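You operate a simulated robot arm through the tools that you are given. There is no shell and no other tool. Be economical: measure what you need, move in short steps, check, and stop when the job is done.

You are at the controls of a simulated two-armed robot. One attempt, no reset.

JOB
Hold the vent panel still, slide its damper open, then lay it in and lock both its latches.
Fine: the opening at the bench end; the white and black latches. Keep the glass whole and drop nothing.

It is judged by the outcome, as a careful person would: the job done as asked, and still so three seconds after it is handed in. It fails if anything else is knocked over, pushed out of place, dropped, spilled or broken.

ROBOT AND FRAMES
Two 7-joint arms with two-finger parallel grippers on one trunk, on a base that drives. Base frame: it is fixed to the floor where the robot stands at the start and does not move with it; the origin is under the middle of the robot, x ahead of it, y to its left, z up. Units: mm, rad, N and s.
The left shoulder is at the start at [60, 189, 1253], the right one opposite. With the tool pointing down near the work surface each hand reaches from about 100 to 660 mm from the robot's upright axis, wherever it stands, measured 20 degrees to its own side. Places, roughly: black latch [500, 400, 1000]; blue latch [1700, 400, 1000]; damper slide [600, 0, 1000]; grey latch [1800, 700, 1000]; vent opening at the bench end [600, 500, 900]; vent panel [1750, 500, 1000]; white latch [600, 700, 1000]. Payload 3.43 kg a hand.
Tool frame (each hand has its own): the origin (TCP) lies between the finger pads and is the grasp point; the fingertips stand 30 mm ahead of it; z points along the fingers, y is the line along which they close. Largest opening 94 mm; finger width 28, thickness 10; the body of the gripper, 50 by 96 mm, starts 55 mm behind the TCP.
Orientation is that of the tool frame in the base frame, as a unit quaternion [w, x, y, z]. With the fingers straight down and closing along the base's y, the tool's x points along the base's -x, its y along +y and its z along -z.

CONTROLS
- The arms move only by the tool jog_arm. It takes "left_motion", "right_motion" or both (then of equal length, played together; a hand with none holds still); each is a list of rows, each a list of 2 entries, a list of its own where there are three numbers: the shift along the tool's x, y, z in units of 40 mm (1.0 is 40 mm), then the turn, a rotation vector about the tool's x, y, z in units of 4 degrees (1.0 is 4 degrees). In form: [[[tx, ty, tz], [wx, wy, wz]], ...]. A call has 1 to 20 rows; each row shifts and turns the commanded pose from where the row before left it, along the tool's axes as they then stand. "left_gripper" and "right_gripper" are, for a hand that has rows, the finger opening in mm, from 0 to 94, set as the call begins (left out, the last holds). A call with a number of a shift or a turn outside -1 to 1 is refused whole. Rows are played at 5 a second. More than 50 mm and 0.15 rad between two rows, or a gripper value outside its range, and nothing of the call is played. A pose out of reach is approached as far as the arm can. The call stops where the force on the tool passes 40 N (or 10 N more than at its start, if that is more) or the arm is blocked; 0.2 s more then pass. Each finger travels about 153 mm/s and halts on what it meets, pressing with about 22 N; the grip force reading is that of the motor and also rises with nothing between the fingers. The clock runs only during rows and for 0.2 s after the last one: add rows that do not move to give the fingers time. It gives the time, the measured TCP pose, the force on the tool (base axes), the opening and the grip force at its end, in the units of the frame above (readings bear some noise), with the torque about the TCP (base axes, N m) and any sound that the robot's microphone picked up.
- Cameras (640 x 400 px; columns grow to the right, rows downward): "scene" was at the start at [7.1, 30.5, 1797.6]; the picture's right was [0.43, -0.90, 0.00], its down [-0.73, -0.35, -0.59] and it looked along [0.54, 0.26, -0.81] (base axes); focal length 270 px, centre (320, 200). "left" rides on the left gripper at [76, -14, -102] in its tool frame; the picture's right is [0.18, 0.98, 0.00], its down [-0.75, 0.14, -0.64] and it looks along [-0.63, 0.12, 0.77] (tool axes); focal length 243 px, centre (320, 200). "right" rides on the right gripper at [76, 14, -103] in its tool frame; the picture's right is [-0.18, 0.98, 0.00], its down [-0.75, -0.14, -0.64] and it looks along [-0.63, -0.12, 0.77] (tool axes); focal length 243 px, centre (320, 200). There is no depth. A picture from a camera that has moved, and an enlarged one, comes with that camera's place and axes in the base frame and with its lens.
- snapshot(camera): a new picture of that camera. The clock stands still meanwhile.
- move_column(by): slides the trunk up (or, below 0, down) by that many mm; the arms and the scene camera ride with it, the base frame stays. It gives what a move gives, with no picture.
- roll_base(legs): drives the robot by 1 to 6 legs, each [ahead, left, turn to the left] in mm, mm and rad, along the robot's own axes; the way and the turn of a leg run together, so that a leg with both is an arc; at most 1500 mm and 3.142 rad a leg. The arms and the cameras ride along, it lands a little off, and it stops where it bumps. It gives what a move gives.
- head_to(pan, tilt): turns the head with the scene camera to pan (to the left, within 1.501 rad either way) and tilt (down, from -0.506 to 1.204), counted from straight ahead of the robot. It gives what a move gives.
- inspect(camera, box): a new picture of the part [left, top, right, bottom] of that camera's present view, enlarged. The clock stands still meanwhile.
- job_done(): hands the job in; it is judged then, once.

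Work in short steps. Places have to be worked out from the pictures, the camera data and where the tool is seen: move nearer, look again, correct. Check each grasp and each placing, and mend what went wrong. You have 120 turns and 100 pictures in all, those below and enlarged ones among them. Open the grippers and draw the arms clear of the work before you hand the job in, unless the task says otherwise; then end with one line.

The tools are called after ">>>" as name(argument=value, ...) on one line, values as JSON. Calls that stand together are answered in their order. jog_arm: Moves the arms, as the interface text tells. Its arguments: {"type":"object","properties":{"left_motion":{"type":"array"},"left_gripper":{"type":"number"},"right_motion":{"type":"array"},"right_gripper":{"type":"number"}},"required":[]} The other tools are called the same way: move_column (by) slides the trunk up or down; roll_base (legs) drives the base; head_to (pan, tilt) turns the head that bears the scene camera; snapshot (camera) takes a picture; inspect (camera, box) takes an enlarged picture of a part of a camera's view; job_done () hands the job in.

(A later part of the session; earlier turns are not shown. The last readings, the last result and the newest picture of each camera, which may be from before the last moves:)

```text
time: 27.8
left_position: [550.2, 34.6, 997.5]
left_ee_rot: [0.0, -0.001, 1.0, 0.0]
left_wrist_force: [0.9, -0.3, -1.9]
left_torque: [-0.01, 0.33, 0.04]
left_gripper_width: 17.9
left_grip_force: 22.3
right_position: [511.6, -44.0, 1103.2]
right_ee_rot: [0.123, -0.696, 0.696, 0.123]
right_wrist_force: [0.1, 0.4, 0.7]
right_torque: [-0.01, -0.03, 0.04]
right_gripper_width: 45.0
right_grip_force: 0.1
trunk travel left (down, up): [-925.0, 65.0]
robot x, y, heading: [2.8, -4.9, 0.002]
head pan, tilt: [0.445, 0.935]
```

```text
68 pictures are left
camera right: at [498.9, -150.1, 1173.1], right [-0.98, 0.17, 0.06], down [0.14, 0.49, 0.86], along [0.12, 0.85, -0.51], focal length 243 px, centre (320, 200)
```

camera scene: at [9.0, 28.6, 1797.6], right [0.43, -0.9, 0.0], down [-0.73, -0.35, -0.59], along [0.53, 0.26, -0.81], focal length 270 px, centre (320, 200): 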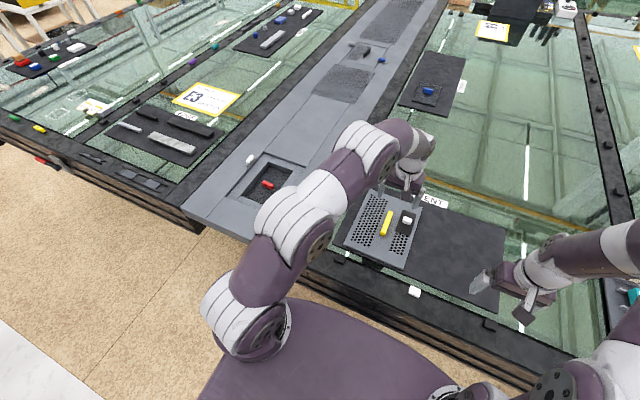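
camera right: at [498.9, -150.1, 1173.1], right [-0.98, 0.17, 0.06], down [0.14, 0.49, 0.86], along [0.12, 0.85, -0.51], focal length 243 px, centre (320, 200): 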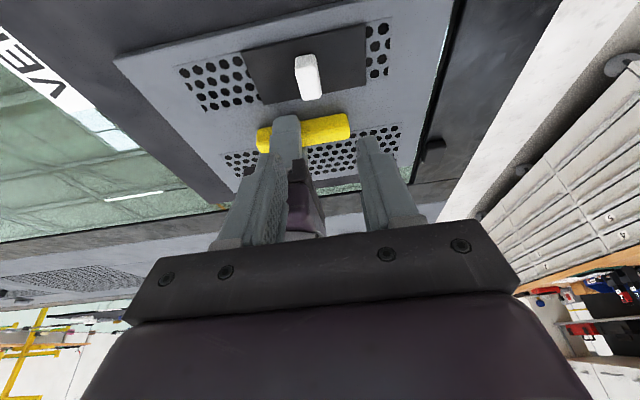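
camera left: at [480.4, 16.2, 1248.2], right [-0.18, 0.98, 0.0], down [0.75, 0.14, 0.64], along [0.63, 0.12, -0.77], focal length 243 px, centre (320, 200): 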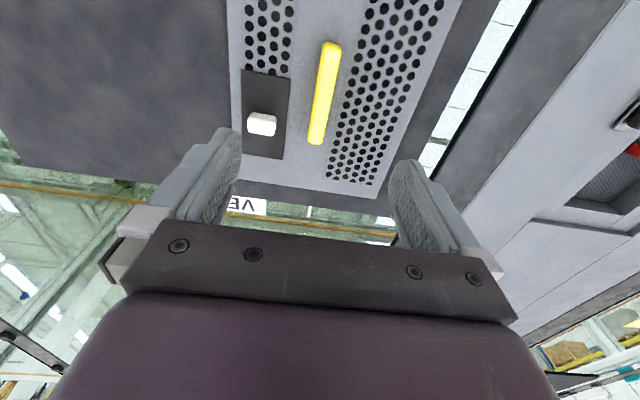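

Right hand goes clear, then I check the panel from the scene camera.

>>> jog_arm(right_motion=[[[0.52, 0.3, -0.39], [0, 0, 0]], [[0.52, 0.3, -0.39], [0, 0, 0]], [[0.52, 0.47, -0.39], [0, 0, 0]], [[0.52, 0.47, -0.39], [0, 0, 0]], [[0.52, 0.47, -0.39], [0, 0, 0]], [[0.52, 0.47, -0.39], [0, 0, 0]], [[0.52, 0.6, -0.39], [0, 0, 0]], [[0.52, 0.6, -0.39], [0, 0, 0]]])

>>> inspect(camera="scene", box=[330, 160, 450, 280])

>>> snapshot(camera="left")

```text
time: 29.6
left_position: [550.0, 34.4, 998.8]
left_ee_rot: [0.001, 0.0, 1.0, 0.001]
left_wrist_force: [-0.1, -0.5, -3.3]
left_torque: [0.0, -0.05, 0.0]
left_gripper_width: 17.8
left_grip_force: 21.9
right_position: [366.1, -241.0, 1159.6]
right_ee_rot: [0.123, -0.696, 0.696, 0.123]
right_wrist_force: [-1.0, -0.3, -0.7]
right_torque: [-0.01, -0.03, 0.01]
right_gripper_width: 44.9
right_grip_force: 0.1
trunk travel left (down, up): [-925.0, 65.0]
robot x, y, heading: [-3.1, -2.8, 0.002]
head pan, tilt: [0.445, 0.935]
```

```text
3.33 times, centred on (390, 220) of scene
camera zoom: at [6.9, 29.8, 1797.5], right [0.43, -0.9, 0.0], down [-0.73, -0.35, -0.59], along [0.54, 0.26, -0.81], focal length 900 px, centre (87, 133)
```

zoom: 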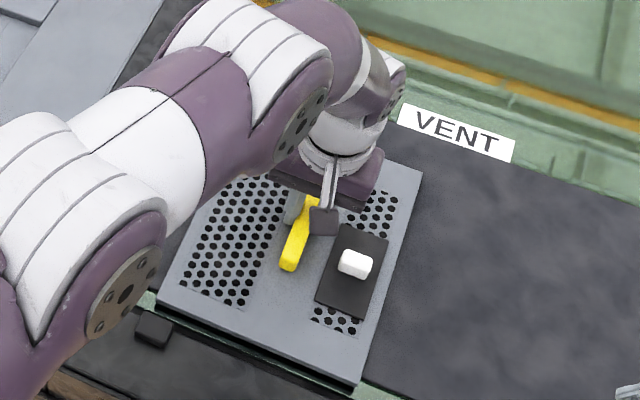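

```text
66 pictures are left
camera left: at [475.7, 21.3, 1100.5], right [-0.18, 0.98, 0.0], down [0.75, 0.14, 0.64], along [0.63, 0.12, -0.77], focal length 243 px, centre (320, 200)
```

left: 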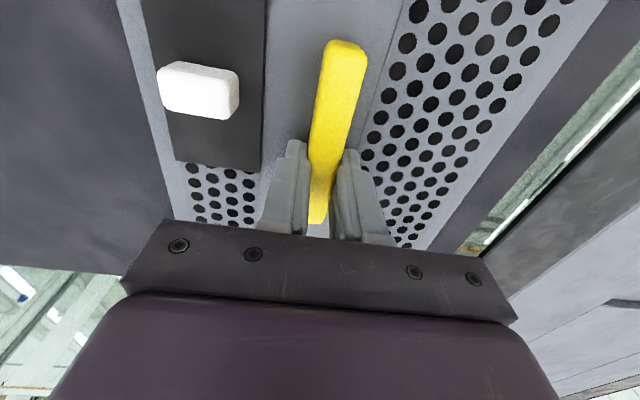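

The damper is open (rear holes clear). The panel is centred about (534, 35) now; I regrip the handle at its middle (x≈532).

>>> jog_arm(left_motion=[[[0, 0, 0], [0, 0, 0]], [[0, 0, -0.03], [0, 0, 0]], [[0.22, 0, 0], [0, 0, 0]], [[0.22, 0, 0], [0, 0, 0]]], left_gripper=45)

>>> jog_arm(left_motion=[[[0, 0, 0], [0, 0, 0]], [[0, 0, 0], [0, 0, 0]], [[0, 0, 0], [0, 0, 0]]], left_gripper=0)

>>> snapshot(camera="left")

```text
time: 30.6
left_position: [532.7, 34.4, 1001.0]
left_ee_rot: [0.0, 0.0, 1.0, 0.0]
left_wrist_force: [0.5, -0.4, 0.4]
left_torque: [0.02, -0.02, 0.0]
left_gripper_width: 45.0
left_grip_force: 0.0
right_position: [366.1, -241.1, 1159.4]
right_ee_rot: [-0.123, 0.697, -0.696, -0.123]
right_wrist_force: [-0.1, 0.4, -0.1]
right_torque: [0.01, -0.03, -0.03]
right_gripper_width: 45.0
right_grip_force: 0.0
trunk travel left (down, up): [-925.0, 65.0]
robot x, y, heading: [2.9, 1.8, 0.001]
head pan, tilt: [0.445, 0.935]
```

```text
time: 31.4
left_position: [532.8, 33.8, 1000.3]
left_ee_rot: [0.001, 0.0, 1.0, 0.0]
left_wrist_force: [-0.7, -0.1, 2.9]
left_torque: [0.03, 0.18, 0.06]
left_gripper_width: 18.0
left_grip_force: 22.2
right_position: [365.0, -241.0, 1160.0]
right_ee_rot: [-0.123, 0.697, -0.696, -0.123]
right_wrist_force: [0.4, 0.7, -0.3]
right_torque: [0.0, 0.02, 0.01]
right_gripper_width: 45.0
right_grip_force: 0.0
trunk travel left (down, up): [-925.0, 65.0]
robot x, y, heading: [-0.9, -0.2, 0.005]
head pan, tilt: [0.445, 0.935]
```

```text
65 pictures are left
camera left: at [458.2, 21.1, 1102.6], right [-0.18, 0.98, 0.0], down [0.75, 0.14, 0.64], along [0.63, 0.12, -0.77], focal length 243 px, centre (320, 200)
```

left: 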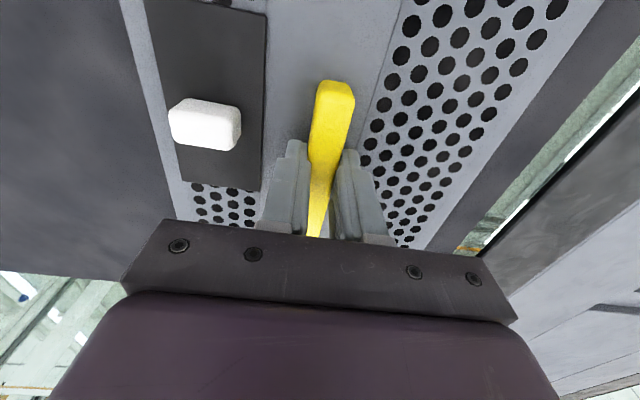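

Gripped. Lift 10 mm to test the weight and then on to about 80 mm.

>>> jog_arm(left_motion=[[[0, 0, -0.1], [0, 0, 0]], [[0, 0, -0.15], [0, 0, 0]], [[0, 0, 0], [0, 0, 0]]])

>>> jog_arm(left_motion=[[[0, 0, -0.35], [0, 0, 0]], [[0, 0, -0.35], [0, 0, 0]], [[0, 0, -0.35], [0, 0, 0]], [[0, 0, -0.35], [0, 0, 0]], [[0, 0, -0.35], [0, 0, 0]], [[0, 0, 0], [0, 0, 0]]])

>>> snapshot(camera="scene")

>>> snapshot(camera="left")

```text
time: 32.2
left_position: [532.9, 33.6, 1010.5]
left_ee_rot: [-0.001, 0.0, 1.0, 0.0]
left_wrist_force: [0.1, 0.3, -4.1]
left_torque: [-0.02, 0.02, 0.01]
left_gripper_width: 18.0
left_grip_force: 22.1
right_position: [366.2, -240.0, 1159.2]
right_ee_rot: [-0.123, 0.697, -0.696, -0.123]
right_wrist_force: [-0.5, -0.5, 0.5]
right_torque: [-0.02, -0.04, 0.02]
right_gripper_width: 45.0
right_grip_force: 0.0
trunk travel left (down, up): [-925.0, 65.0]
robot x, y, heading: [3.3, 0.9, -0.0]
head pan, tilt: [0.445, 0.935]
```

```text
time: 33.6
left_position: [533.6, 33.3, 1078.3]
left_ee_rot: [-0.001, 0.001, 1.0, 0.001]
left_wrist_force: [0.6, 0.5, -4.9]
left_torque: [0.0, 0.01, -0.04]
left_gripper_width: 17.9
left_grip_force: 21.4
right_position: [366.9, -240.0, 1160.1]
right_ee_rot: [0.122, -0.696, 0.697, 0.123]
right_wrist_force: [0.1, 0.2, -0.5]
right_torque: [-0.02, -0.01, 0.02]
right_gripper_width: 45.3
right_grip_force: 0.1
trunk travel left (down, up): [-925.0, 65.0]
robot x, y, heading: [-0.6, -2.6, -0.002]
head pan, tilt: [0.445, 0.935]
```

```text
64 pictures are left
camera scene: at [8.3, 30.4, 1797.5], right [0.43, -0.9, 0.0], down [-0.73, -0.35, -0.59], along [0.53, 0.26, -0.81], focal length 270 px, centre (320, 200)
```

scene: 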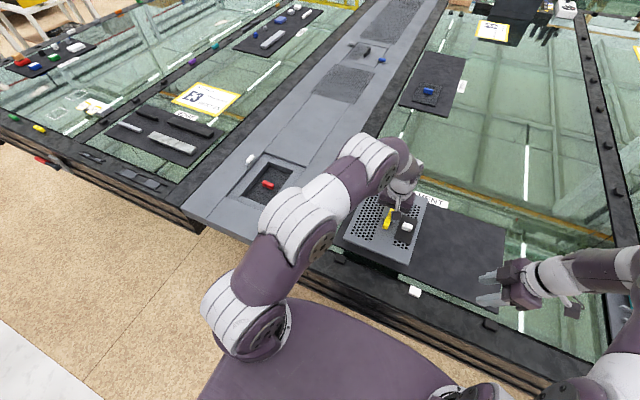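

```text
63 pictures are left
camera left: at [460.8, 20.4, 1181.4], right [-0.18, 0.98, 0.0], down [0.75, 0.14, 0.64], along [0.63, 0.12, -0.77], focal length 243 px, centre (320, 200)
```

left: 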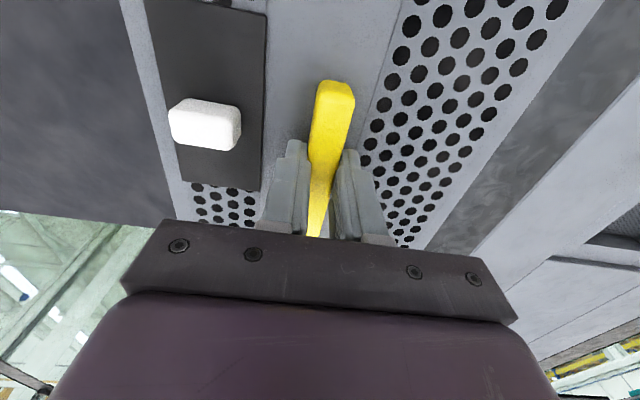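

Panel lifted, level, ~0.45 kg. Now I drive left ~490 mm carrying it over the opening.

>>> roll_base(legs=[[0, 245, 0], [0, 245, 0]])

>>> snapshot(camera="scene")

>>> snapshot(camera="left")

```text
time: 36.8
left_position: [533.0, 523.6, 1079.4]
left_ee_rot: [0.0, -0.002, 1.0, 0.0]
left_wrist_force: [0.4, -0.3, -5.3]
left_torque: [0.01, 0.01, -0.01]
left_gripper_width: 17.8
left_grip_force: 22.0
right_position: [366.4, 249.5, 1158.7]
right_ee_rot: [-0.123, 0.698, -0.694, -0.124]
right_wrist_force: [-0.4, -0.6, -1.1]
right_torque: [0.0, 0.01, 0.01]
right_gripper_width: 45.1
right_grip_force: 0.0
trunk travel left (down, up): [-925.0, 65.0]
robot x, y, heading: [-3.7, 487.6, 0.002]
head pan, tilt: [0.445, 0.935]
```

```text
62 pictures are left
camera scene: at [7.1, 517.8, 1797.6], right [0.43, -0.9, 0.0], down [-0.73, -0.35, -0.59], along [0.53, 0.26, -0.81], focal length 270 px, centre (320, 200)
```

scene: 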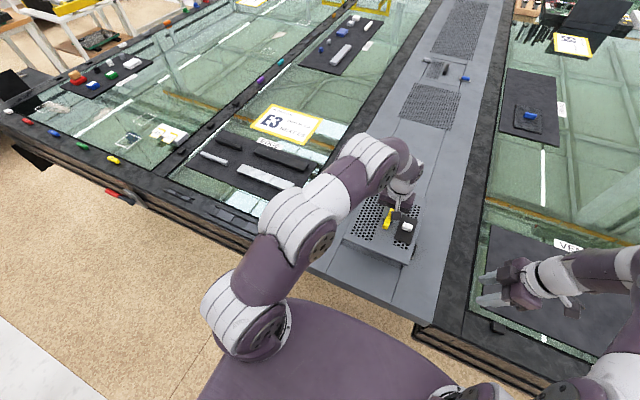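

```text
61 pictures are left
camera left: at [459.7, 510.5, 1181.4], right [-0.19, 0.98, 0.0], down [0.75, 0.14, 0.64], along [0.63, 0.12, -0.77], focal length 243 px, centre (320, 200)
```

left: 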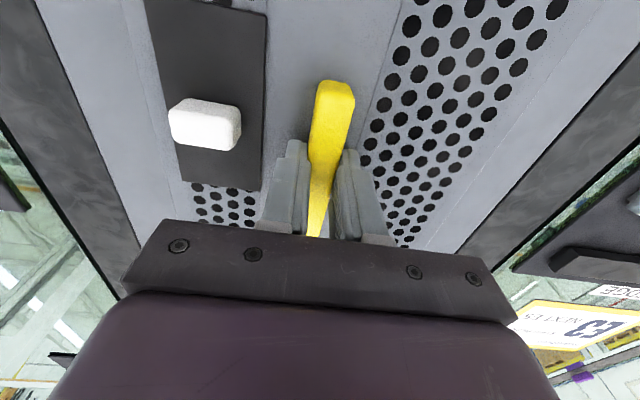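

The right wrist camera looks toward +y; check whether it sees panel and recess together.

>>> snapshot(camera="right")

>>> inspect(camera="scene", box=[320, 170, 440, 290])

```text
60 pictures are left
camera right: at [354.0, 142.6, 1229.7], right [-0.98, 0.17, 0.06], down [0.14, 0.49, 0.86], along [0.11, 0.86, -0.5], focal length 243 px, centre (320, 200)
```

right: 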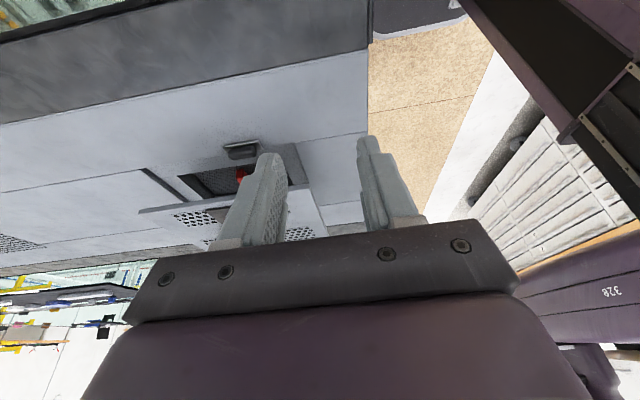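

```text
3.33 times, centred on (380, 230) of scene
camera zoom: at [7.1, 517.8, 1797.6], right [0.43, -0.9, 0.0], down [-0.73, -0.35, -0.59], along [0.53, 0.26, -0.81], focal length 900 px, centre (120, 100)
```

zoom: 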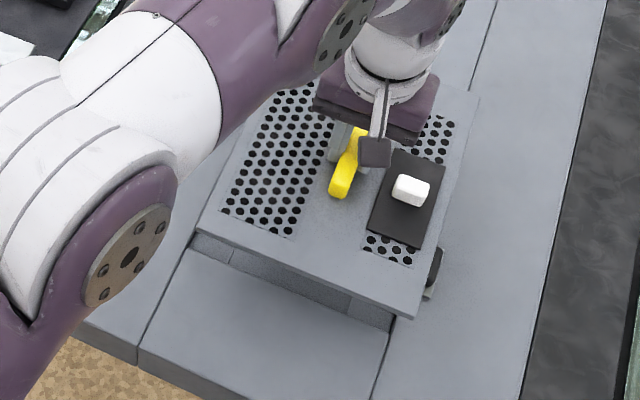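

The scene view shows both edges. I shift the panel +26 mm in x, +3 in y (estimated recess centre 561, 528), and move the right hand so its camera sees the joint.

>>> jog_arm(left_motion=[[[-0.22, 0.03, 0], [0, 0, 0]], [[-0.22, 0.03, 0], [0, 0, 0]], [[-0.21, 0.02, 0], [0, 0, 0]]], right_motion=[[[-0.17, -0.75, -0.47], [0, 0, 0]], [[-0.17, -0.75, -0.47], [0, 0, 0]], [[-0.17, -0.75, -0.47], [0, 0, 0]]], right_gripper=94)

>>> inspect(camera="scene", box=[320, 170, 440, 290])

>>> snapshot(camera="right")

```text
time: 37.6
left_position: [560.3, 529.5, 1078.5]
left_ee_rot: [-0.002, -0.002, 1.0, -0.001]
left_wrist_force: [0.3, -0.3, -4.1]
left_torque: [0.0, 0.01, -0.02]
left_gripper_width: 17.9
left_grip_force: 22.4
right_position: [458.4, 250.5, 1220.8]
right_ee_rot: [-0.122, 0.697, -0.695, -0.123]
right_wrist_force: [1.0, 0.7, 0.5]
right_torque: [-0.03, 0.03, 0.01]
right_gripper_width: 94.0
right_grip_force: 0.1
trunk travel left (down, up): [-925.0, 65.0]
robot x, y, heading: [1.4, 491.7, 0.007]
head pan, tilt: [0.445, 0.935]
```

```text
3.33 times, centred on (380, 230) of scene
camera zoom: at [8.5, 520.8, 1797.5], right [0.43, -0.9, 0.0], down [-0.73, -0.35, -0.59], along [0.53, 0.26, -0.81], focal length 900 px, centre (120, 100)
```

zoom: 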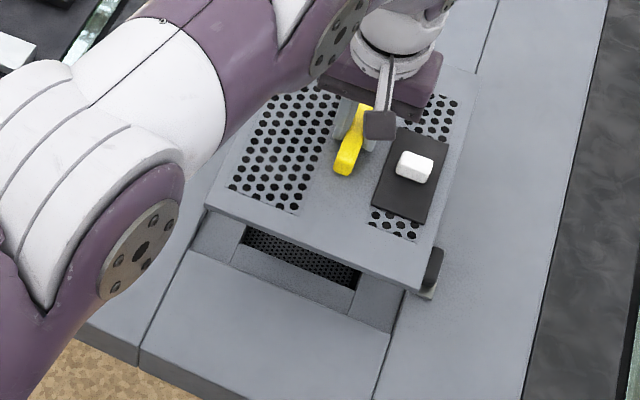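

```text
57 pictures are left
camera right: at [446.1, 143.9, 1291.8], right [-0.98, 0.17, 0.07], down [0.14, 0.49, 0.86], along [0.11, 0.86, -0.51], focal length 243 px, centre (320, 200)
```

right: 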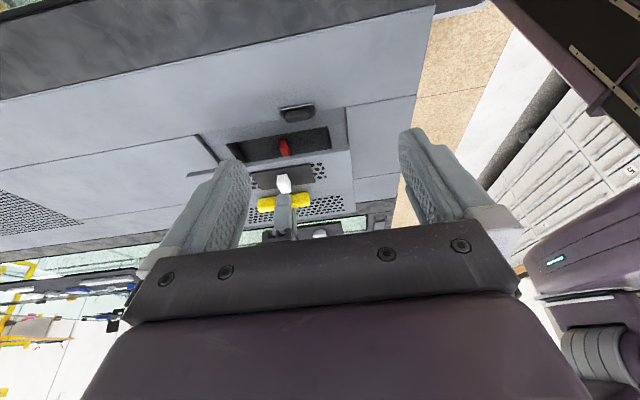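

Panel is roughly over the recess. Lower ~60 mm to just above the bench and compare edges closely.

>>> jog_arm(left_motion=[[[0, 0.02, 0.4], [0, 0, 0]], [[0, 0.02, 0.4], [0, 0, 0]], [[0, 0, 0.4], [0, 0, 0]], [[0, 0, 0.3], [0, 0, 0]]])

>>> inspect(camera="scene", box=[330, 180, 430, 280])

>>> inspect(camera="right", box=[180, 80, 420, 240])

```text
time: 38.6
left_position: [559.4, 528.1, 1018.9]
left_ee_rot: [0.0, -0.003, 1.0, 0.001]
left_wrist_force: [-0.2, 0.1, -4.8]
left_torque: [0.0, 0.02, 0.03]
left_gripper_width: 17.7
left_grip_force: 22.3
right_position: [456.8, 249.6, 1222.7]
right_ee_rot: [-0.122, 0.698, -0.695, -0.123]
right_wrist_force: [-0.6, 0.0, 1.3]
right_torque: [-0.01, -0.03, -0.02]
right_gripper_width: 94.1
right_grip_force: 0.1
trunk travel left (down, up): [-925.0, 65.0]
robot x, y, heading: [4.0, 488.7, 0.006]
head pan, tilt: [0.445, 0.935]
```

```text
4.00 times, centred on (380, 230) of scene
camera zoom: at [7.2, 519.5, 1797.6], right [0.43, -0.9, 0.0], down [-0.73, -0.35, -0.59], along [0.53, 0.26, -0.81], focal length 1080 px, centre (80, 80)
```

zoom: 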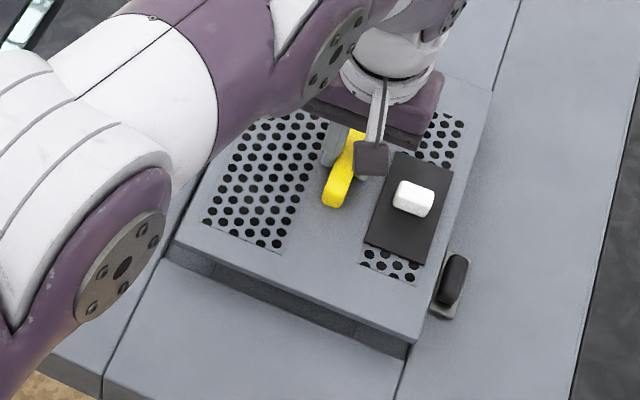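

```text
2.50 times, centred on (300, 160) of right
camera zoom: at [444.9, 142.9, 1291.8], right [-0.98, 0.17, 0.06], down [0.14, 0.49, 0.86], along [0.11, 0.86, -0.5], focal length 606 px, centre (370, 300)
```

zoom: 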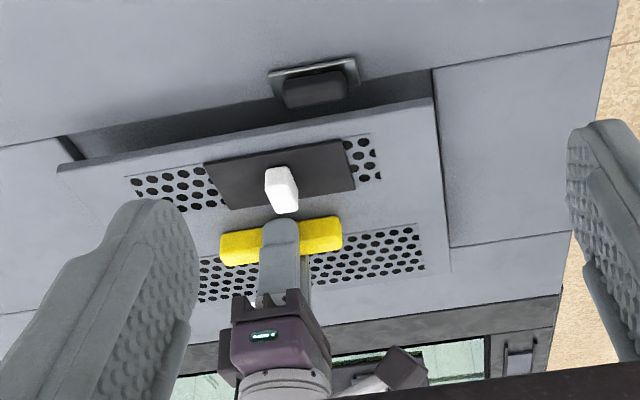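

Nearly aligned. Zoom harder on the front edge and the corners to measure gaps and yaw.

>>> inspect(camera="scene", box=[366, 230, 446, 280])

>>> inspect(camera="right", box=[280, 80, 380, 150])

```text
8.00 times, centred on (406, 255) of scene
camera zoom: at [7.2, 519.5, 1797.6], right [0.43, -0.9, 0.0], down [-0.73, -0.35, -0.59], along [0.53, 0.26, -0.81], focal length 2161 px, centre (-368, -240)
```

zoom: 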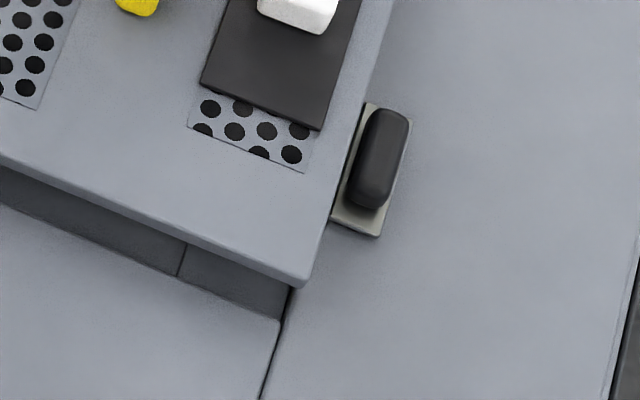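

```text
5.71 times, centred on (330, 115) of right
camera zoom: at [444.9, 142.9, 1291.8], right [-0.98, 0.17, 0.06], down [0.14, 0.49, 0.86], along [0.11, 0.86, -0.5], focal length 1386 px, centre (263, 686)
```

zoom: 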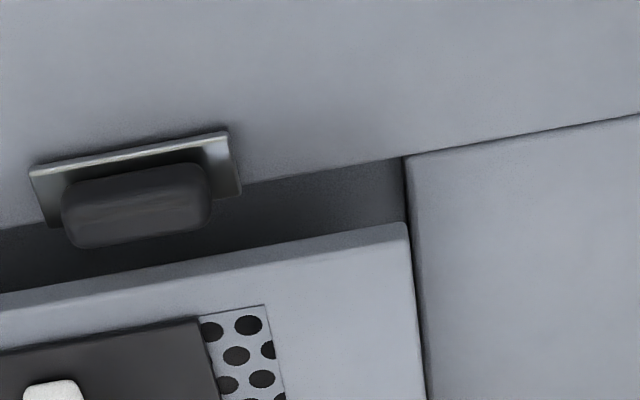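

Combining both views: bench top ≈953, panel top ≈986; panel sits ~1.5 mm inside at the −x edge but ~3 mm outside at −y. I shift +y 4.5 mm, lower 15 mm and re-measure.

>>> jog_arm(left_motion=[[[0, 0.11, 0], [0, 0, 0]], [[0, 0, 0.19], [0, 0, 0]], [[0, 0, 0.19], [0, 0, 0]], [[0, 0, 0], [0, 0, 0]]])

>>> inspect(camera="scene", box=[366, 230, 446, 280])

>>> inspect(camera="right", box=[280, 80, 380, 150])

>>> inspect(camera="right", box=[180, 80, 280, 150])

```text
time: 39.6
left_position: [558.3, 534.8, 1004.9]
left_ee_rot: [0.0, -0.003, 1.0, 0.0]
left_wrist_force: [1.0, 0.4, -4.3]
left_torque: [0.02, 0.03, 0.02]
left_gripper_width: 17.9
left_grip_force: 22.1
right_position: [456.9, 248.9, 1222.3]
right_ee_rot: [-0.122, 0.699, -0.694, -0.122]
right_wrist_force: [-0.3, -1.1, -0.8]
right_torque: [-0.03, 0.0, 0.02]
right_gripper_width: 94.1
right_grip_force: 0.0
trunk travel left (down, up): [-925.0, 65.0]
robot x, y, heading: [-2.3, 488.0, 0.006]
head pan, tilt: [0.445, 0.935]
```

```text
8.00 times, centred on (406, 255) of scene
camera zoom: at [6.8, 519.5, 1797.5], right [0.43, -0.9, 0.0], down [-0.73, -0.35, -0.59], along [0.53, 0.26, -0.81], focal length 2161 px, centre (-368, -240)
```

zoom: 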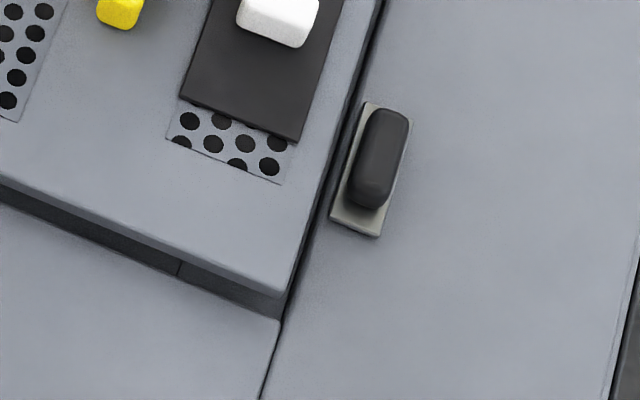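

```text
5.71 times, centred on (330, 115) of right
camera zoom: at [444.7, 142.9, 1291.9], right [-0.98, 0.17, 0.06], down [0.14, 0.49, 0.86], along [0.11, 0.86, -0.5], focal length 1386 px, centre (263, 686)
```

zoom: 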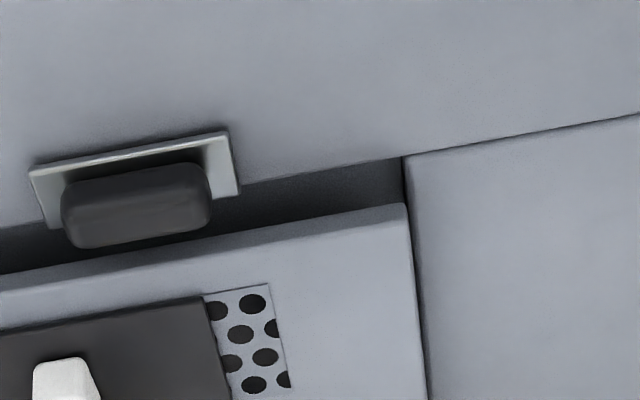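

```text
5.71 times, centred on (230, 115) of right
camera zoom: at [444.7, 142.9, 1291.9], right [-0.98, 0.17, 0.06], down [0.14, 0.49, 0.86], along [0.11, 0.86, -0.5], focal length 1386 px, centre (834, 686)
```

zoom: 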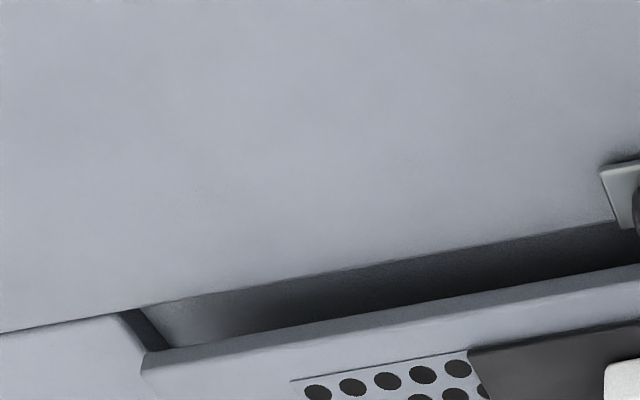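

Check the +y front corner from the scene too, to balance the two side gaps.

>>> inspect(camera="scene", box=[346, 220, 396, 260])

>>> inspect(camera="scene", box=[386, 234, 426, 266])

```text
10.00 times, centred on (371, 240) of scene
camera zoom: at [6.8, 519.5, 1797.5], right [0.43, -0.9, 0.0], down [-0.73, -0.35, -0.59], along [0.53, 0.26, -0.81], focal length 2701 px, centre (-190, -200)
```

zoom: 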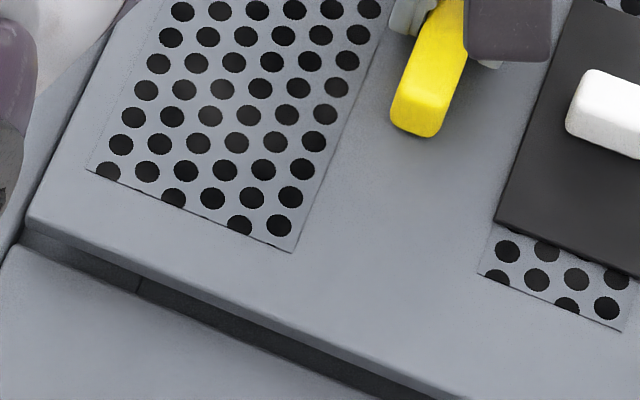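

```text
12.50 times, centred on (406, 250) of scene
camera zoom: at [6.8, 519.5, 1797.5], right [0.43, -0.9, 0.0], down [-0.73, -0.35, -0.59], along [0.53, 0.26, -0.81], focal length 3376 px, centre (-755, -425)
```

zoom: 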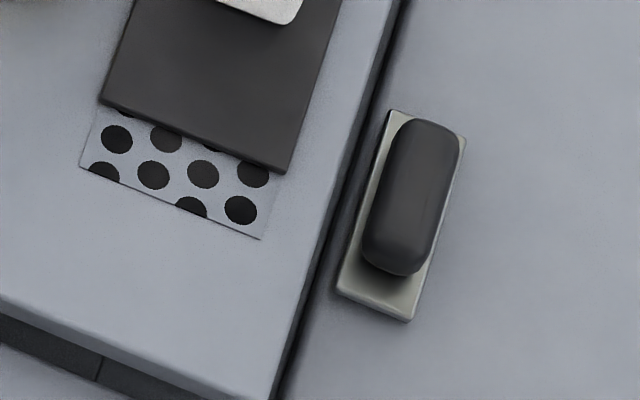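

Gaps: about 1 mm at +y, 6 mm at −y; 2 mm at −x, a few more at +x. I shift −y 2.5 mm, +x 1.5 mm and lower in small steps watching the force.

>>> jog_arm(left_motion=[[[-0.04, -0.065, 0], [0, 0, 0]], [[0, 0, 0.1], [0, 0, 0]], [[0, 0, 0.1], [0, 0, 0]], [[0, 0, 0], [0, 0, 0]]])

>>> inspect(camera="scene", box=[346, 210, 426, 270])

>>> inspect(camera="right", box=[180, 80, 380, 220])

```text
time: 40.6
left_position: [560.7, 532.2, 995.8]
left_ee_rot: [0.001, -0.003, 1.0, 0.0]
left_wrist_force: [0.1, -0.1, -3.9]
left_torque: [0.01, 0.04, -0.01]
left_gripper_width: 17.5
left_grip_force: 22.2
right_position: [457.5, 250.0, 1221.0]
right_ee_rot: [-0.122, 0.699, -0.694, -0.123]
right_wrist_force: [0.0, -0.1, -0.5]
right_torque: [0.01, 0.0, 0.03]
right_gripper_width: 94.0
right_grip_force: 0.0
trunk travel left (down, up): [-925.0, 65.0]
robot x, y, heading: [-4.2, 491.5, 0.006]
head pan, tilt: [0.445, 0.935]
```

```text
6.67 times, centred on (386, 240) of scene
camera zoom: at [7.1, 519.4, 1797.5], right [0.43, -0.9, 0.0], down [-0.73, -0.35, -0.59], along [0.53, 0.26, -0.81], focal length 1801 px, centre (-120, -67)
```

zoom: 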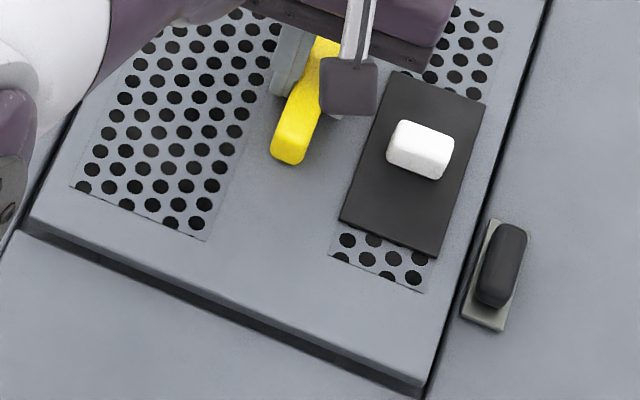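

```text
2.86 times, centred on (280, 150) of right
camera zoom: at [444.9, 142.8, 1291.8], right [-0.98, 0.17, 0.06], down [0.14, 0.49, 0.86], along [0.11, 0.86, -0.5], focal length 693 px, centre (434, 343)
```

zoom: 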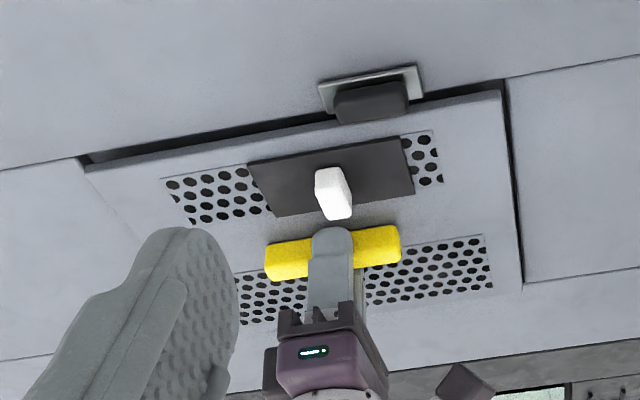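

Gaps look even all round. Keep lowering in 2 mm steps.

>>> jog_arm(left_motion=[[[0, 0, 0.05], [0, 0, 0]], [[0, 0, 0.05], [0, 0, 0]], [[0, 0, 0.05], [0, 0, 0]], [[0, 0, 0], [0, 0, 0]]])

>>> inspect(camera="scene", box=[346, 210, 426, 270])

>>> inspect(camera="right", box=[180, 80, 380, 220])

```text
time: 41.6
left_position: [561.7, 530.4, 989.9]
left_ee_rot: [0.0, -0.002, 1.0, 0.0]
left_wrist_force: [-0.5, 0.5, -3.8]
left_torque: [0.02, -0.01, 0.0]
left_gripper_width: 17.5
left_grip_force: 21.9
right_position: [457.5, 249.5, 1222.4]
right_ee_rot: [-0.122, 0.698, -0.694, -0.123]
right_wrist_force: [-0.5, 0.2, -0.4]
right_torque: [0.01, 0.0, 0.01]
right_gripper_width: 93.7
right_grip_force: 0.2
trunk travel left (down, up): [-925.0, 65.0]
robot x, y, heading: [0.5, 487.0, 0.002]
head pan, tilt: [0.445, 0.935]
```

```text
6.67 times, centred on (386, 240) of scene
camera zoom: at [7.1, 519.4, 1797.5], right [0.43, -0.9, 0.0], down [-0.73, -0.35, -0.59], along [0.53, 0.26, -0.81], focal length 1801 px, centre (-120, -67)
```

zoom: 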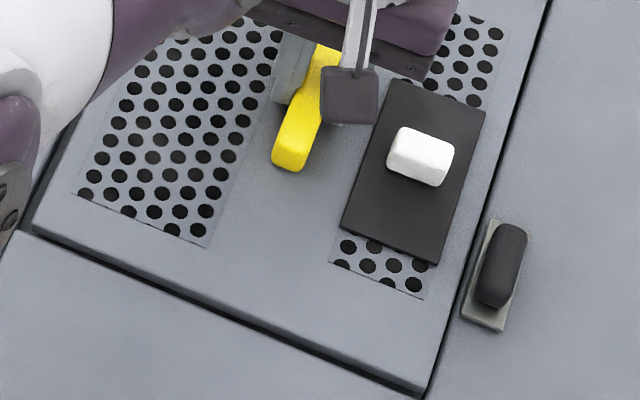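

```text
2.86 times, centred on (280, 150) of right
camera zoom: at [444.9, 142.9, 1291.8], right [-0.98, 0.17, 0.06], down [0.14, 0.49, 0.86], along [0.11, 0.86, -0.5], focal length 693 px, centre (434, 343)
```

zoom: 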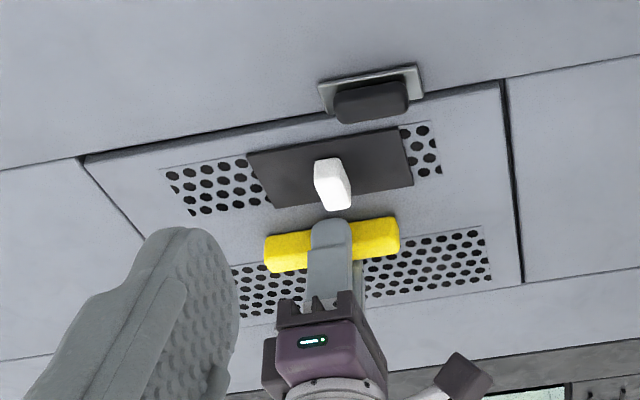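

Nearly flush and entering freely. Lower further with force check.

>>> jog_arm(left_motion=[[[0, 0, 0.05], [0, 0, 0]], [[0, 0, 0.05], [0, 0, 0]], [[0, 0, 0.05], [0, 0, 0]], [[0, 0, 0], [0, 0, 0]]])

```text
time: 42.6
left_position: [560.6, 531.0, 983.2]
left_ee_rot: [0.001, -0.003, 1.0, 0.0]
left_wrist_force: [0.8, -0.2, -4.6]
left_torque: [0.03, 0.02, 0.0]
left_gripper_width: 17.6
left_grip_force: 21.7
right_position: [457.7, 249.6, 1219.8]
right_ee_rot: [-0.123, 0.699, -0.694, -0.123]
right_wrist_force: [0.6, -0.2, 1.0]
right_torque: [0.01, -0.01, -0.01]
right_gripper_width: 94.1
right_grip_force: 0.1
trunk travel left (down, up): [-925.0, 65.0]
robot x, y, heading: [-2.2, 488.1, 0.006]
head pan, tilt: [0.445, 0.935]
```

>>> jog_arm(left_motion=[[[0, 0, 0.05], [0, 0, 0]], [[0, 0, 0.05], [0, 0, 0]], [[0, 0, 0], [0, 0, 0]]])

>>> inspect(camera="right", box=[180, 80, 380, 220])

```text
time: 43.4
left_position: [560.8, 531.7, 982.7]
left_ee_rot: [0.003, -0.003, 1.0, 0.0]
left_wrist_force: [1.2, 2.4, 14.3]
left_torque: [0.11, 0.32, -0.02]
left_gripper_width: 18.0
left_grip_force: 21.7
right_position: [455.9, 249.4, 1222.7]
right_ee_rot: [-0.123, 0.698, -0.695, -0.123]
right_wrist_force: [-0.1, 0.8, 0.6]
right_torque: [0.02, 0.01, -0.03]
right_gripper_width: 93.8
right_grip_force: 0.1
trunk travel left (down, up): [-925.0, 65.0]
robot x, y, heading: [2.8, 488.3, 0.004]
head pan, tilt: [0.445, 0.935]
```

```text
2.86 times, centred on (280, 150) of right
camera zoom: at [442.9, 143.1, 1292.9], right [-0.98, 0.17, 0.06], down [0.14, 0.49, 0.86], along [0.11, 0.86, -0.5], focal length 693 px, centre (434, 343)
```

zoom: 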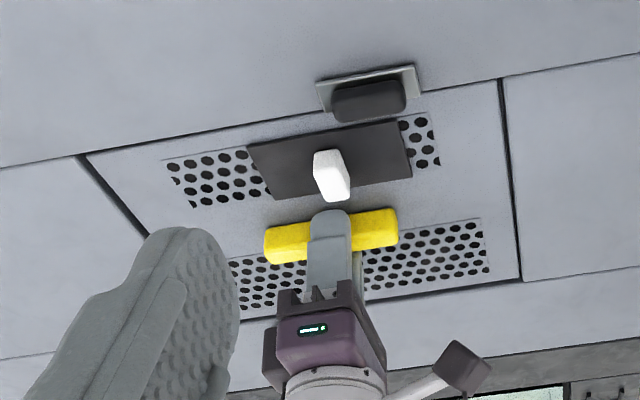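

Panel seated flush (14 N contact at TCP 983). Release the handle and raise the left hand.

>>> jog_arm(left_motion=[[[0, 0, -0.08], [0, 0, 0]], [[0, 0, 0], [0, 0, 0]], [[0, 0, 0], [0, 0, 0]], [[0, 0, -0.5], [0, 0, 0]], [[0, 0, -1], [0, 0, 0]], [[0, 0, -1], [0, 0, 0]], [[0, 0, -1], [0, 0, 0]]], left_gripper=45)

>>> snapshot(camera="left")

>>> inspect(camera="scene", box=[320, 160, 440, 280])

```text
time: 45.0
left_position: [559.4, 531.1, 1124.3]
left_ee_rot: [0.0, -0.002, 1.0, 0.0]
left_wrist_force: [-0.6, 0.5, 0.4]
left_torque: [-0.03, -0.01, 0.01]
left_gripper_width: 45.0
left_grip_force: 0.0
right_position: [456.8, 250.3, 1220.8]
right_ee_rot: [-0.122, 0.698, -0.695, -0.123]
right_wrist_force: [0.2, 0.5, 0.0]
right_torque: [-0.03, 0.01, -0.02]
right_gripper_width: 93.9
right_grip_force: 0.0
trunk travel left (down, up): [-925.0, 65.0]
robot x, y, heading: [-1.9, 488.1, 0.005]
head pan, tilt: [0.445, 0.935]
```

```text
42 pictures are left
camera left: at [485.8, 517.1, 1226.2], right [-0.19, 0.98, 0.0], down [0.75, 0.14, 0.64], along [0.63, 0.12, -0.77], focal length 243 px, centre (320, 200)
```

left: 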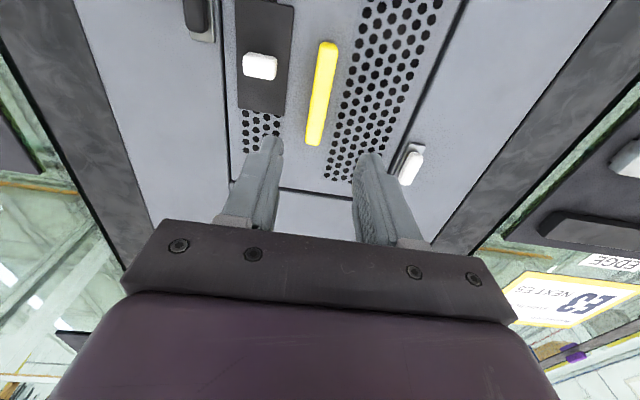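

```text
3.33 times, centred on (380, 220) of scene
camera zoom: at [5.3, 519.4, 1797.5], right [0.43, -0.9, 0.0], down [-0.72, -0.35, -0.59], along [0.53, 0.26, -0.81], focal length 900 px, centre (120, 133)
```

zoom: 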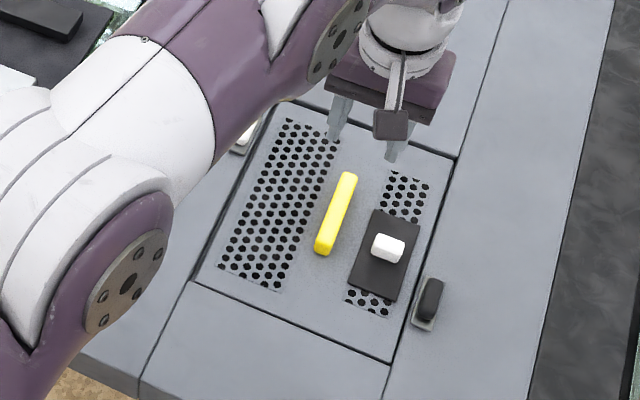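

Panel lies flush with the damper open. White latch ≈ (618, 652), black ≈ (502, 409). I take the left hand above the white latch.

>>> jog_arm(left_motion=[[[-0.37, 0.755, 0.2], [0, 0, 0]], [[-0.37, 0.755, 0.2], [0, 0, 0]], [[-0.37, 0.755, 0.3], [0, 0, 0]], [[-0.37, 0.755, 0.5], [0, 0, 0]]], left_gripper=60)

>>> snapshot(camera="left")

```text
time: 46.0
left_position: [617.5, 656.1, 1072.5]
left_ee_rot: [0.0, -0.003, 1.0, -0.001]
left_wrist_force: [-0.1, -0.6, -0.4]
left_torque: [0.01, 0.02, -0.02]
left_gripper_width: 60.0
left_grip_force: 0.1
left hand out of reach, approached as far as the arm can: row 4
right_position: [457.3, 250.7, 1221.5]
right_ee_rot: [-0.12, 0.699, -0.694, -0.123]
right_wrist_force: [-0.5, 0.0, 0.2]
right_torque: [0.0, 0.0, 0.02]
right_gripper_width: 93.9
right_grip_force: 0.0
trunk travel left (down, up): [-925.0, 65.0]
robot x, y, heading: [0.6, 491.2, 0.012]
head pan, tilt: [0.445, 0.935]
```

```text
40 pictures are left
camera left: at [544.0, 642.7, 1174.2], right [-0.19, 0.98, 0.0], down [0.75, 0.15, 0.64], along [0.63, 0.12, -0.77], focal length 243 px, centre (320, 200)
```

left: 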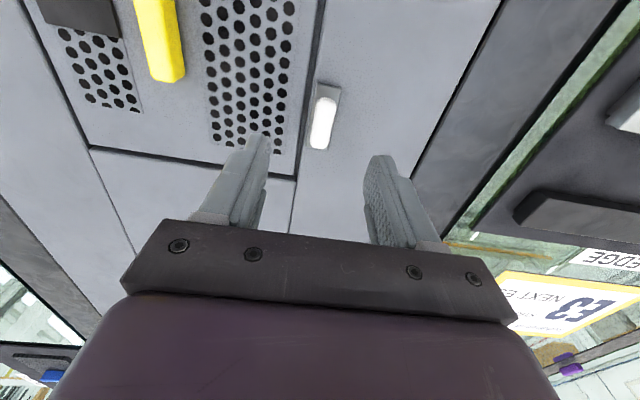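

At the reach limit here. I raise both hands 60 mm and lower the trunk 110 mm, so the arm stretches less downward.

>>> jog_arm(left_motion=[[[0, -0.05, -0.75], [0, 0, 0]], [[0, 0, -0.75], [0, 0, 0]], [[0, 0, 0], [0, 0, 0]]], right_motion=[[[-0.26, 0, -0.7], [0, 0, 0]], [[-0.26, 0, -0.7], [0, 0, 0]], [[0, 0, 0], [0, 0, 0]]])

>>> move_column(by=-110)

>>> snapshot(camera="left")

>>> snapshot(camera="scene")

```text
time: 46.8
left_position: [601.8, 653.9, 1130.7]
left_ee_rot: [0.0, -0.003, 1.0, 0.0]
left_wrist_force: [0.0, 0.1, 0.1]
left_torque: [-0.01, 0.0, -0.02]
left_gripper_width: 60.0
left_grip_force: 0.1
left hand out of reach, approached as far as the arm can: row 1, 2
right_position: [446.5, 257.1, 1263.4]
right_ee_rot: [-0.122, 0.698, -0.695, -0.124]
right_wrist_force: [0.1, -0.4, 0.4]
right_torque: [0.04, -0.03, 0.0]
right_gripper_width: 94.0
right_grip_force: 0.1
right hand out of reach, approached as far as the arm can: row 2
trunk travel left (down, up): [-925.0, 65.0]
robot x, y, heading: [2.1, 486.8, 0.004]
head pan, tilt: [0.445, 0.935]
```

```text
time: 48.2
left_position: [600.4, 654.2, 1020.1]
left_ee_rot: [0.001, -0.003, 1.0, 0.0]
left_wrist_force: [-0.5, 0.2, 0.2]
left_torque: [0.0, 0.01, 0.0]
left_gripper_width: 60.1
left_grip_force: 0.1
right_position: [447.6, 257.0, 1154.7]
right_ee_rot: [-0.122, 0.698, -0.695, -0.123]
right_wrist_force: [-0.1, 0.0, -1.2]
right_torque: [0.0, -0.02, 0.01]
right_gripper_width: 94.1
right_grip_force: 0.0
trunk travel left (down, up): [-815.0, 175.0]
robot x, y, heading: [-2.2, 492.0, 0.009]
head pan, tilt: [0.445, 0.935]
```

```text
39 pictures are left
camera left: at [527.7, 641.0, 1122.1], right [-0.19, 0.98, 0.0], down [0.75, 0.14, 0.64], along [0.63, 0.12, -0.77], focal length 243 px, centre (320, 200)
```

left: 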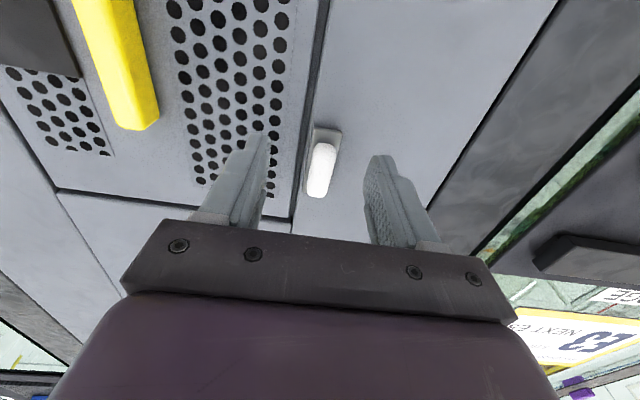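

```text
38 pictures are left
camera scene: at [6.1, 519.5, 1687.6], right [0.43, -0.9, 0.0], down [-0.73, -0.35, -0.59], along [0.53, 0.26, -0.81], focal length 270 px, centre (320, 200)
```

scene: 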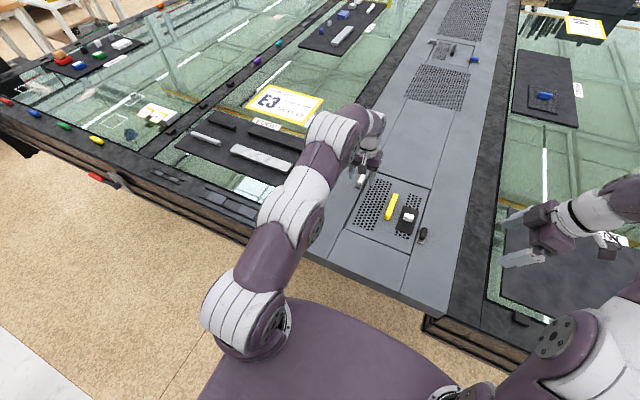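

Raising made it worse, so the reach is better with the hand lower relative to the shoulder. I raise the trunk back up 110; the knob is at about (621, 659).

>>> move_column(by=110)

>>> jog_arm(left_motion=[[[0, 0.05, 0.8], [0, 0, 0]], [[0, 0, 0.8], [0, 0, 0]], [[0, 0, 0.6], [0, 0, 0]]])

>>> inspect(camera="left", box=[220, 60, 420, 240])

```text
time: 49.6
left_position: [601.6, 655.3, 1130.2]
left_ee_rot: [0.0, -0.002, 1.0, 0.0]
left_wrist_force: [0.5, 0.1, -0.1]
left_torque: [0.01, 0.0, 0.0]
left_gripper_width: 60.1
left_grip_force: 0.0
right_position: [447.6, 257.2, 1263.2]
right_ee_rot: [-0.122, 0.698, -0.694, -0.124]
right_wrist_force: [-0.8, -0.1, 0.8]
right_torque: [0.0, 0.02, -0.03]
right_gripper_width: 94.2
right_grip_force: 0.0
trunk travel left (down, up): [-925.0, 65.0]
robot x, y, heading: [-1.8, 485.7, 0.0]
head pan, tilt: [0.445, 0.935]
```

```text
time: 50.4
left_position: [603.3, 656.4, 1040.9]
left_ee_rot: [0.0, -0.002, 1.0, 0.0]
left_wrist_force: [0.3, 0.5, 0.7]
left_torque: [0.01, 0.01, 0.0]
left_gripper_width: 59.9
left_grip_force: 0.0
right_position: [447.8, 257.9, 1264.3]
right_ee_rot: [-0.123, 0.698, -0.695, -0.123]
right_wrist_force: [-0.9, 0.5, 1.0]
right_torque: [0.03, 0.02, -0.01]
right_gripper_width: 94.1
right_grip_force: 0.0
trunk travel left (down, up): [-925.0, 65.0]
robot x, y, heading: [-1.8, 486.6, 0.006]
head pan, tilt: [0.445, 0.935]
```

```text
2.22 times, centred on (320, 150) of left
camera zoom: at [528.8, 642.6, 1144.7], right [-0.19, 0.98, 0.0], down [0.75, 0.14, 0.64], along [0.63, 0.12, -0.77], focal length 539 px, centre (320, 311)
```

zoom: 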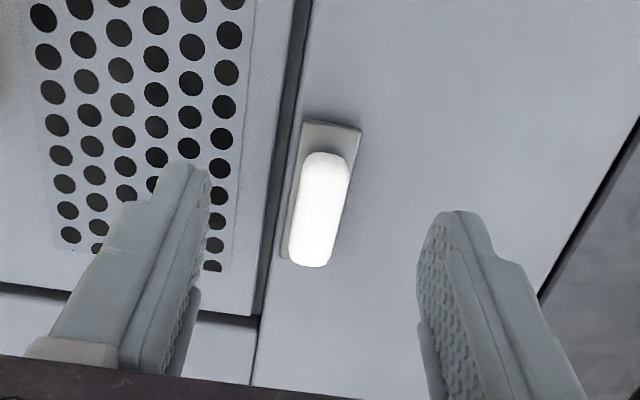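

Raise the trunk another 55 mm for reach, then move over the knob and down.

>>> move_column(by=55)

>>> jog_arm(left_motion=[[[-0.1, 0.09, 0.8], [0, 0, 0]], [[-0.1, 0, 0.7], [0, 0, 0]], [[-0.22, 0, 0.35], [0, 0, 0]]])

>>> inspect(camera="left", box=[220, 60, 420, 240])

```text
time: 51.4
left_position: [603.6, 656.6, 1095.9]
left_ee_rot: [0.0, -0.003, 1.0, 0.0]
left_wrist_force: [-0.2, -0.7, 0.1]
left_torque: [0.0, 0.01, 0.03]
left_gripper_width: 60.0
left_grip_force: 0.0
right_position: [447.3, 257.6, 1317.4]
right_ee_rot: [-0.122, 0.698, -0.695, -0.123]
right_wrist_force: [1.7, -0.8, 0.1]
right_torque: [0.01, 0.0, -0.01]
right_gripper_width: 93.9
right_grip_force: 0.1
trunk travel left (down, up): [-980.0, 10.0]
robot x, y, heading: [-0.5, 489.6, 0.003]
head pan, tilt: [0.445, 0.935]
```

```text
time: 52.2
left_position: [617.0, 659.1, 1025.9]
left_ee_rot: [0.0, -0.003, 1.0, 0.0]
left_wrist_force: [0.2, -0.2, 0.2]
left_torque: [-0.01, -0.05, -0.01]
left_gripper_width: 60.0
left_grip_force: 0.2
left hand out of reach, approached as far as the arm can: row 3
right_position: [446.9, 257.3, 1318.5]
right_ee_rot: [-0.122, 0.699, -0.694, -0.123]
right_wrist_force: [-0.3, 0.2, 0.0]
right_torque: [-0.02, 0.04, 0.01]
right_gripper_width: 94.0
right_grip_force: 0.1
trunk travel left (down, up): [-980.0, 10.0]
robot x, y, heading: [0.1, 488.1, 0.006]
head pan, tilt: [0.445, 0.935]
```

```text
2.22 times, centred on (320, 150) of left
camera zoom: at [542.6, 646.1, 1127.7], right [-0.19, 0.98, 0.0], down [0.75, 0.14, 0.64], along [0.63, 0.12, -0.77], focal length 539 px, centre (320, 311)
```

zoom: 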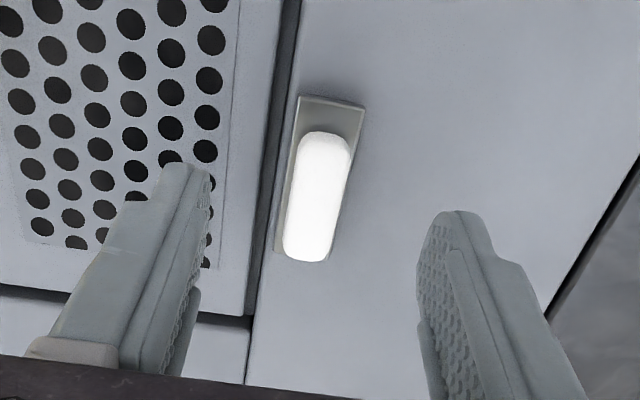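

Still marginal; driving a bit closer would help. I look with the right camera at the room between base and bench.

>>> snapshot(camera="right")

```text
35 pictures are left
camera right: at [434.7, 151.0, 1389.0], right [-0.98, 0.17, 0.06], down [0.14, 0.49, 0.86], along [0.11, 0.86, -0.5], focal length 243 px, centre (320, 200)
```

right: 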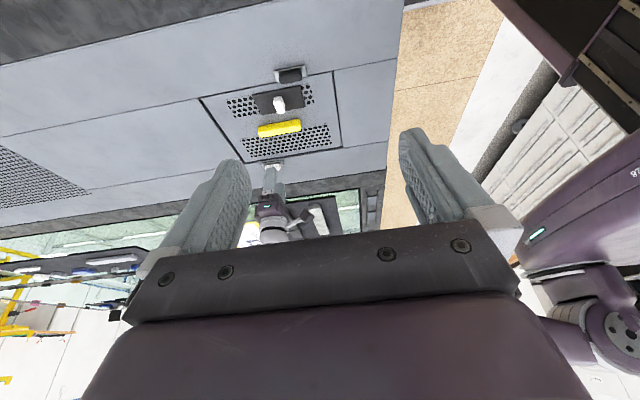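

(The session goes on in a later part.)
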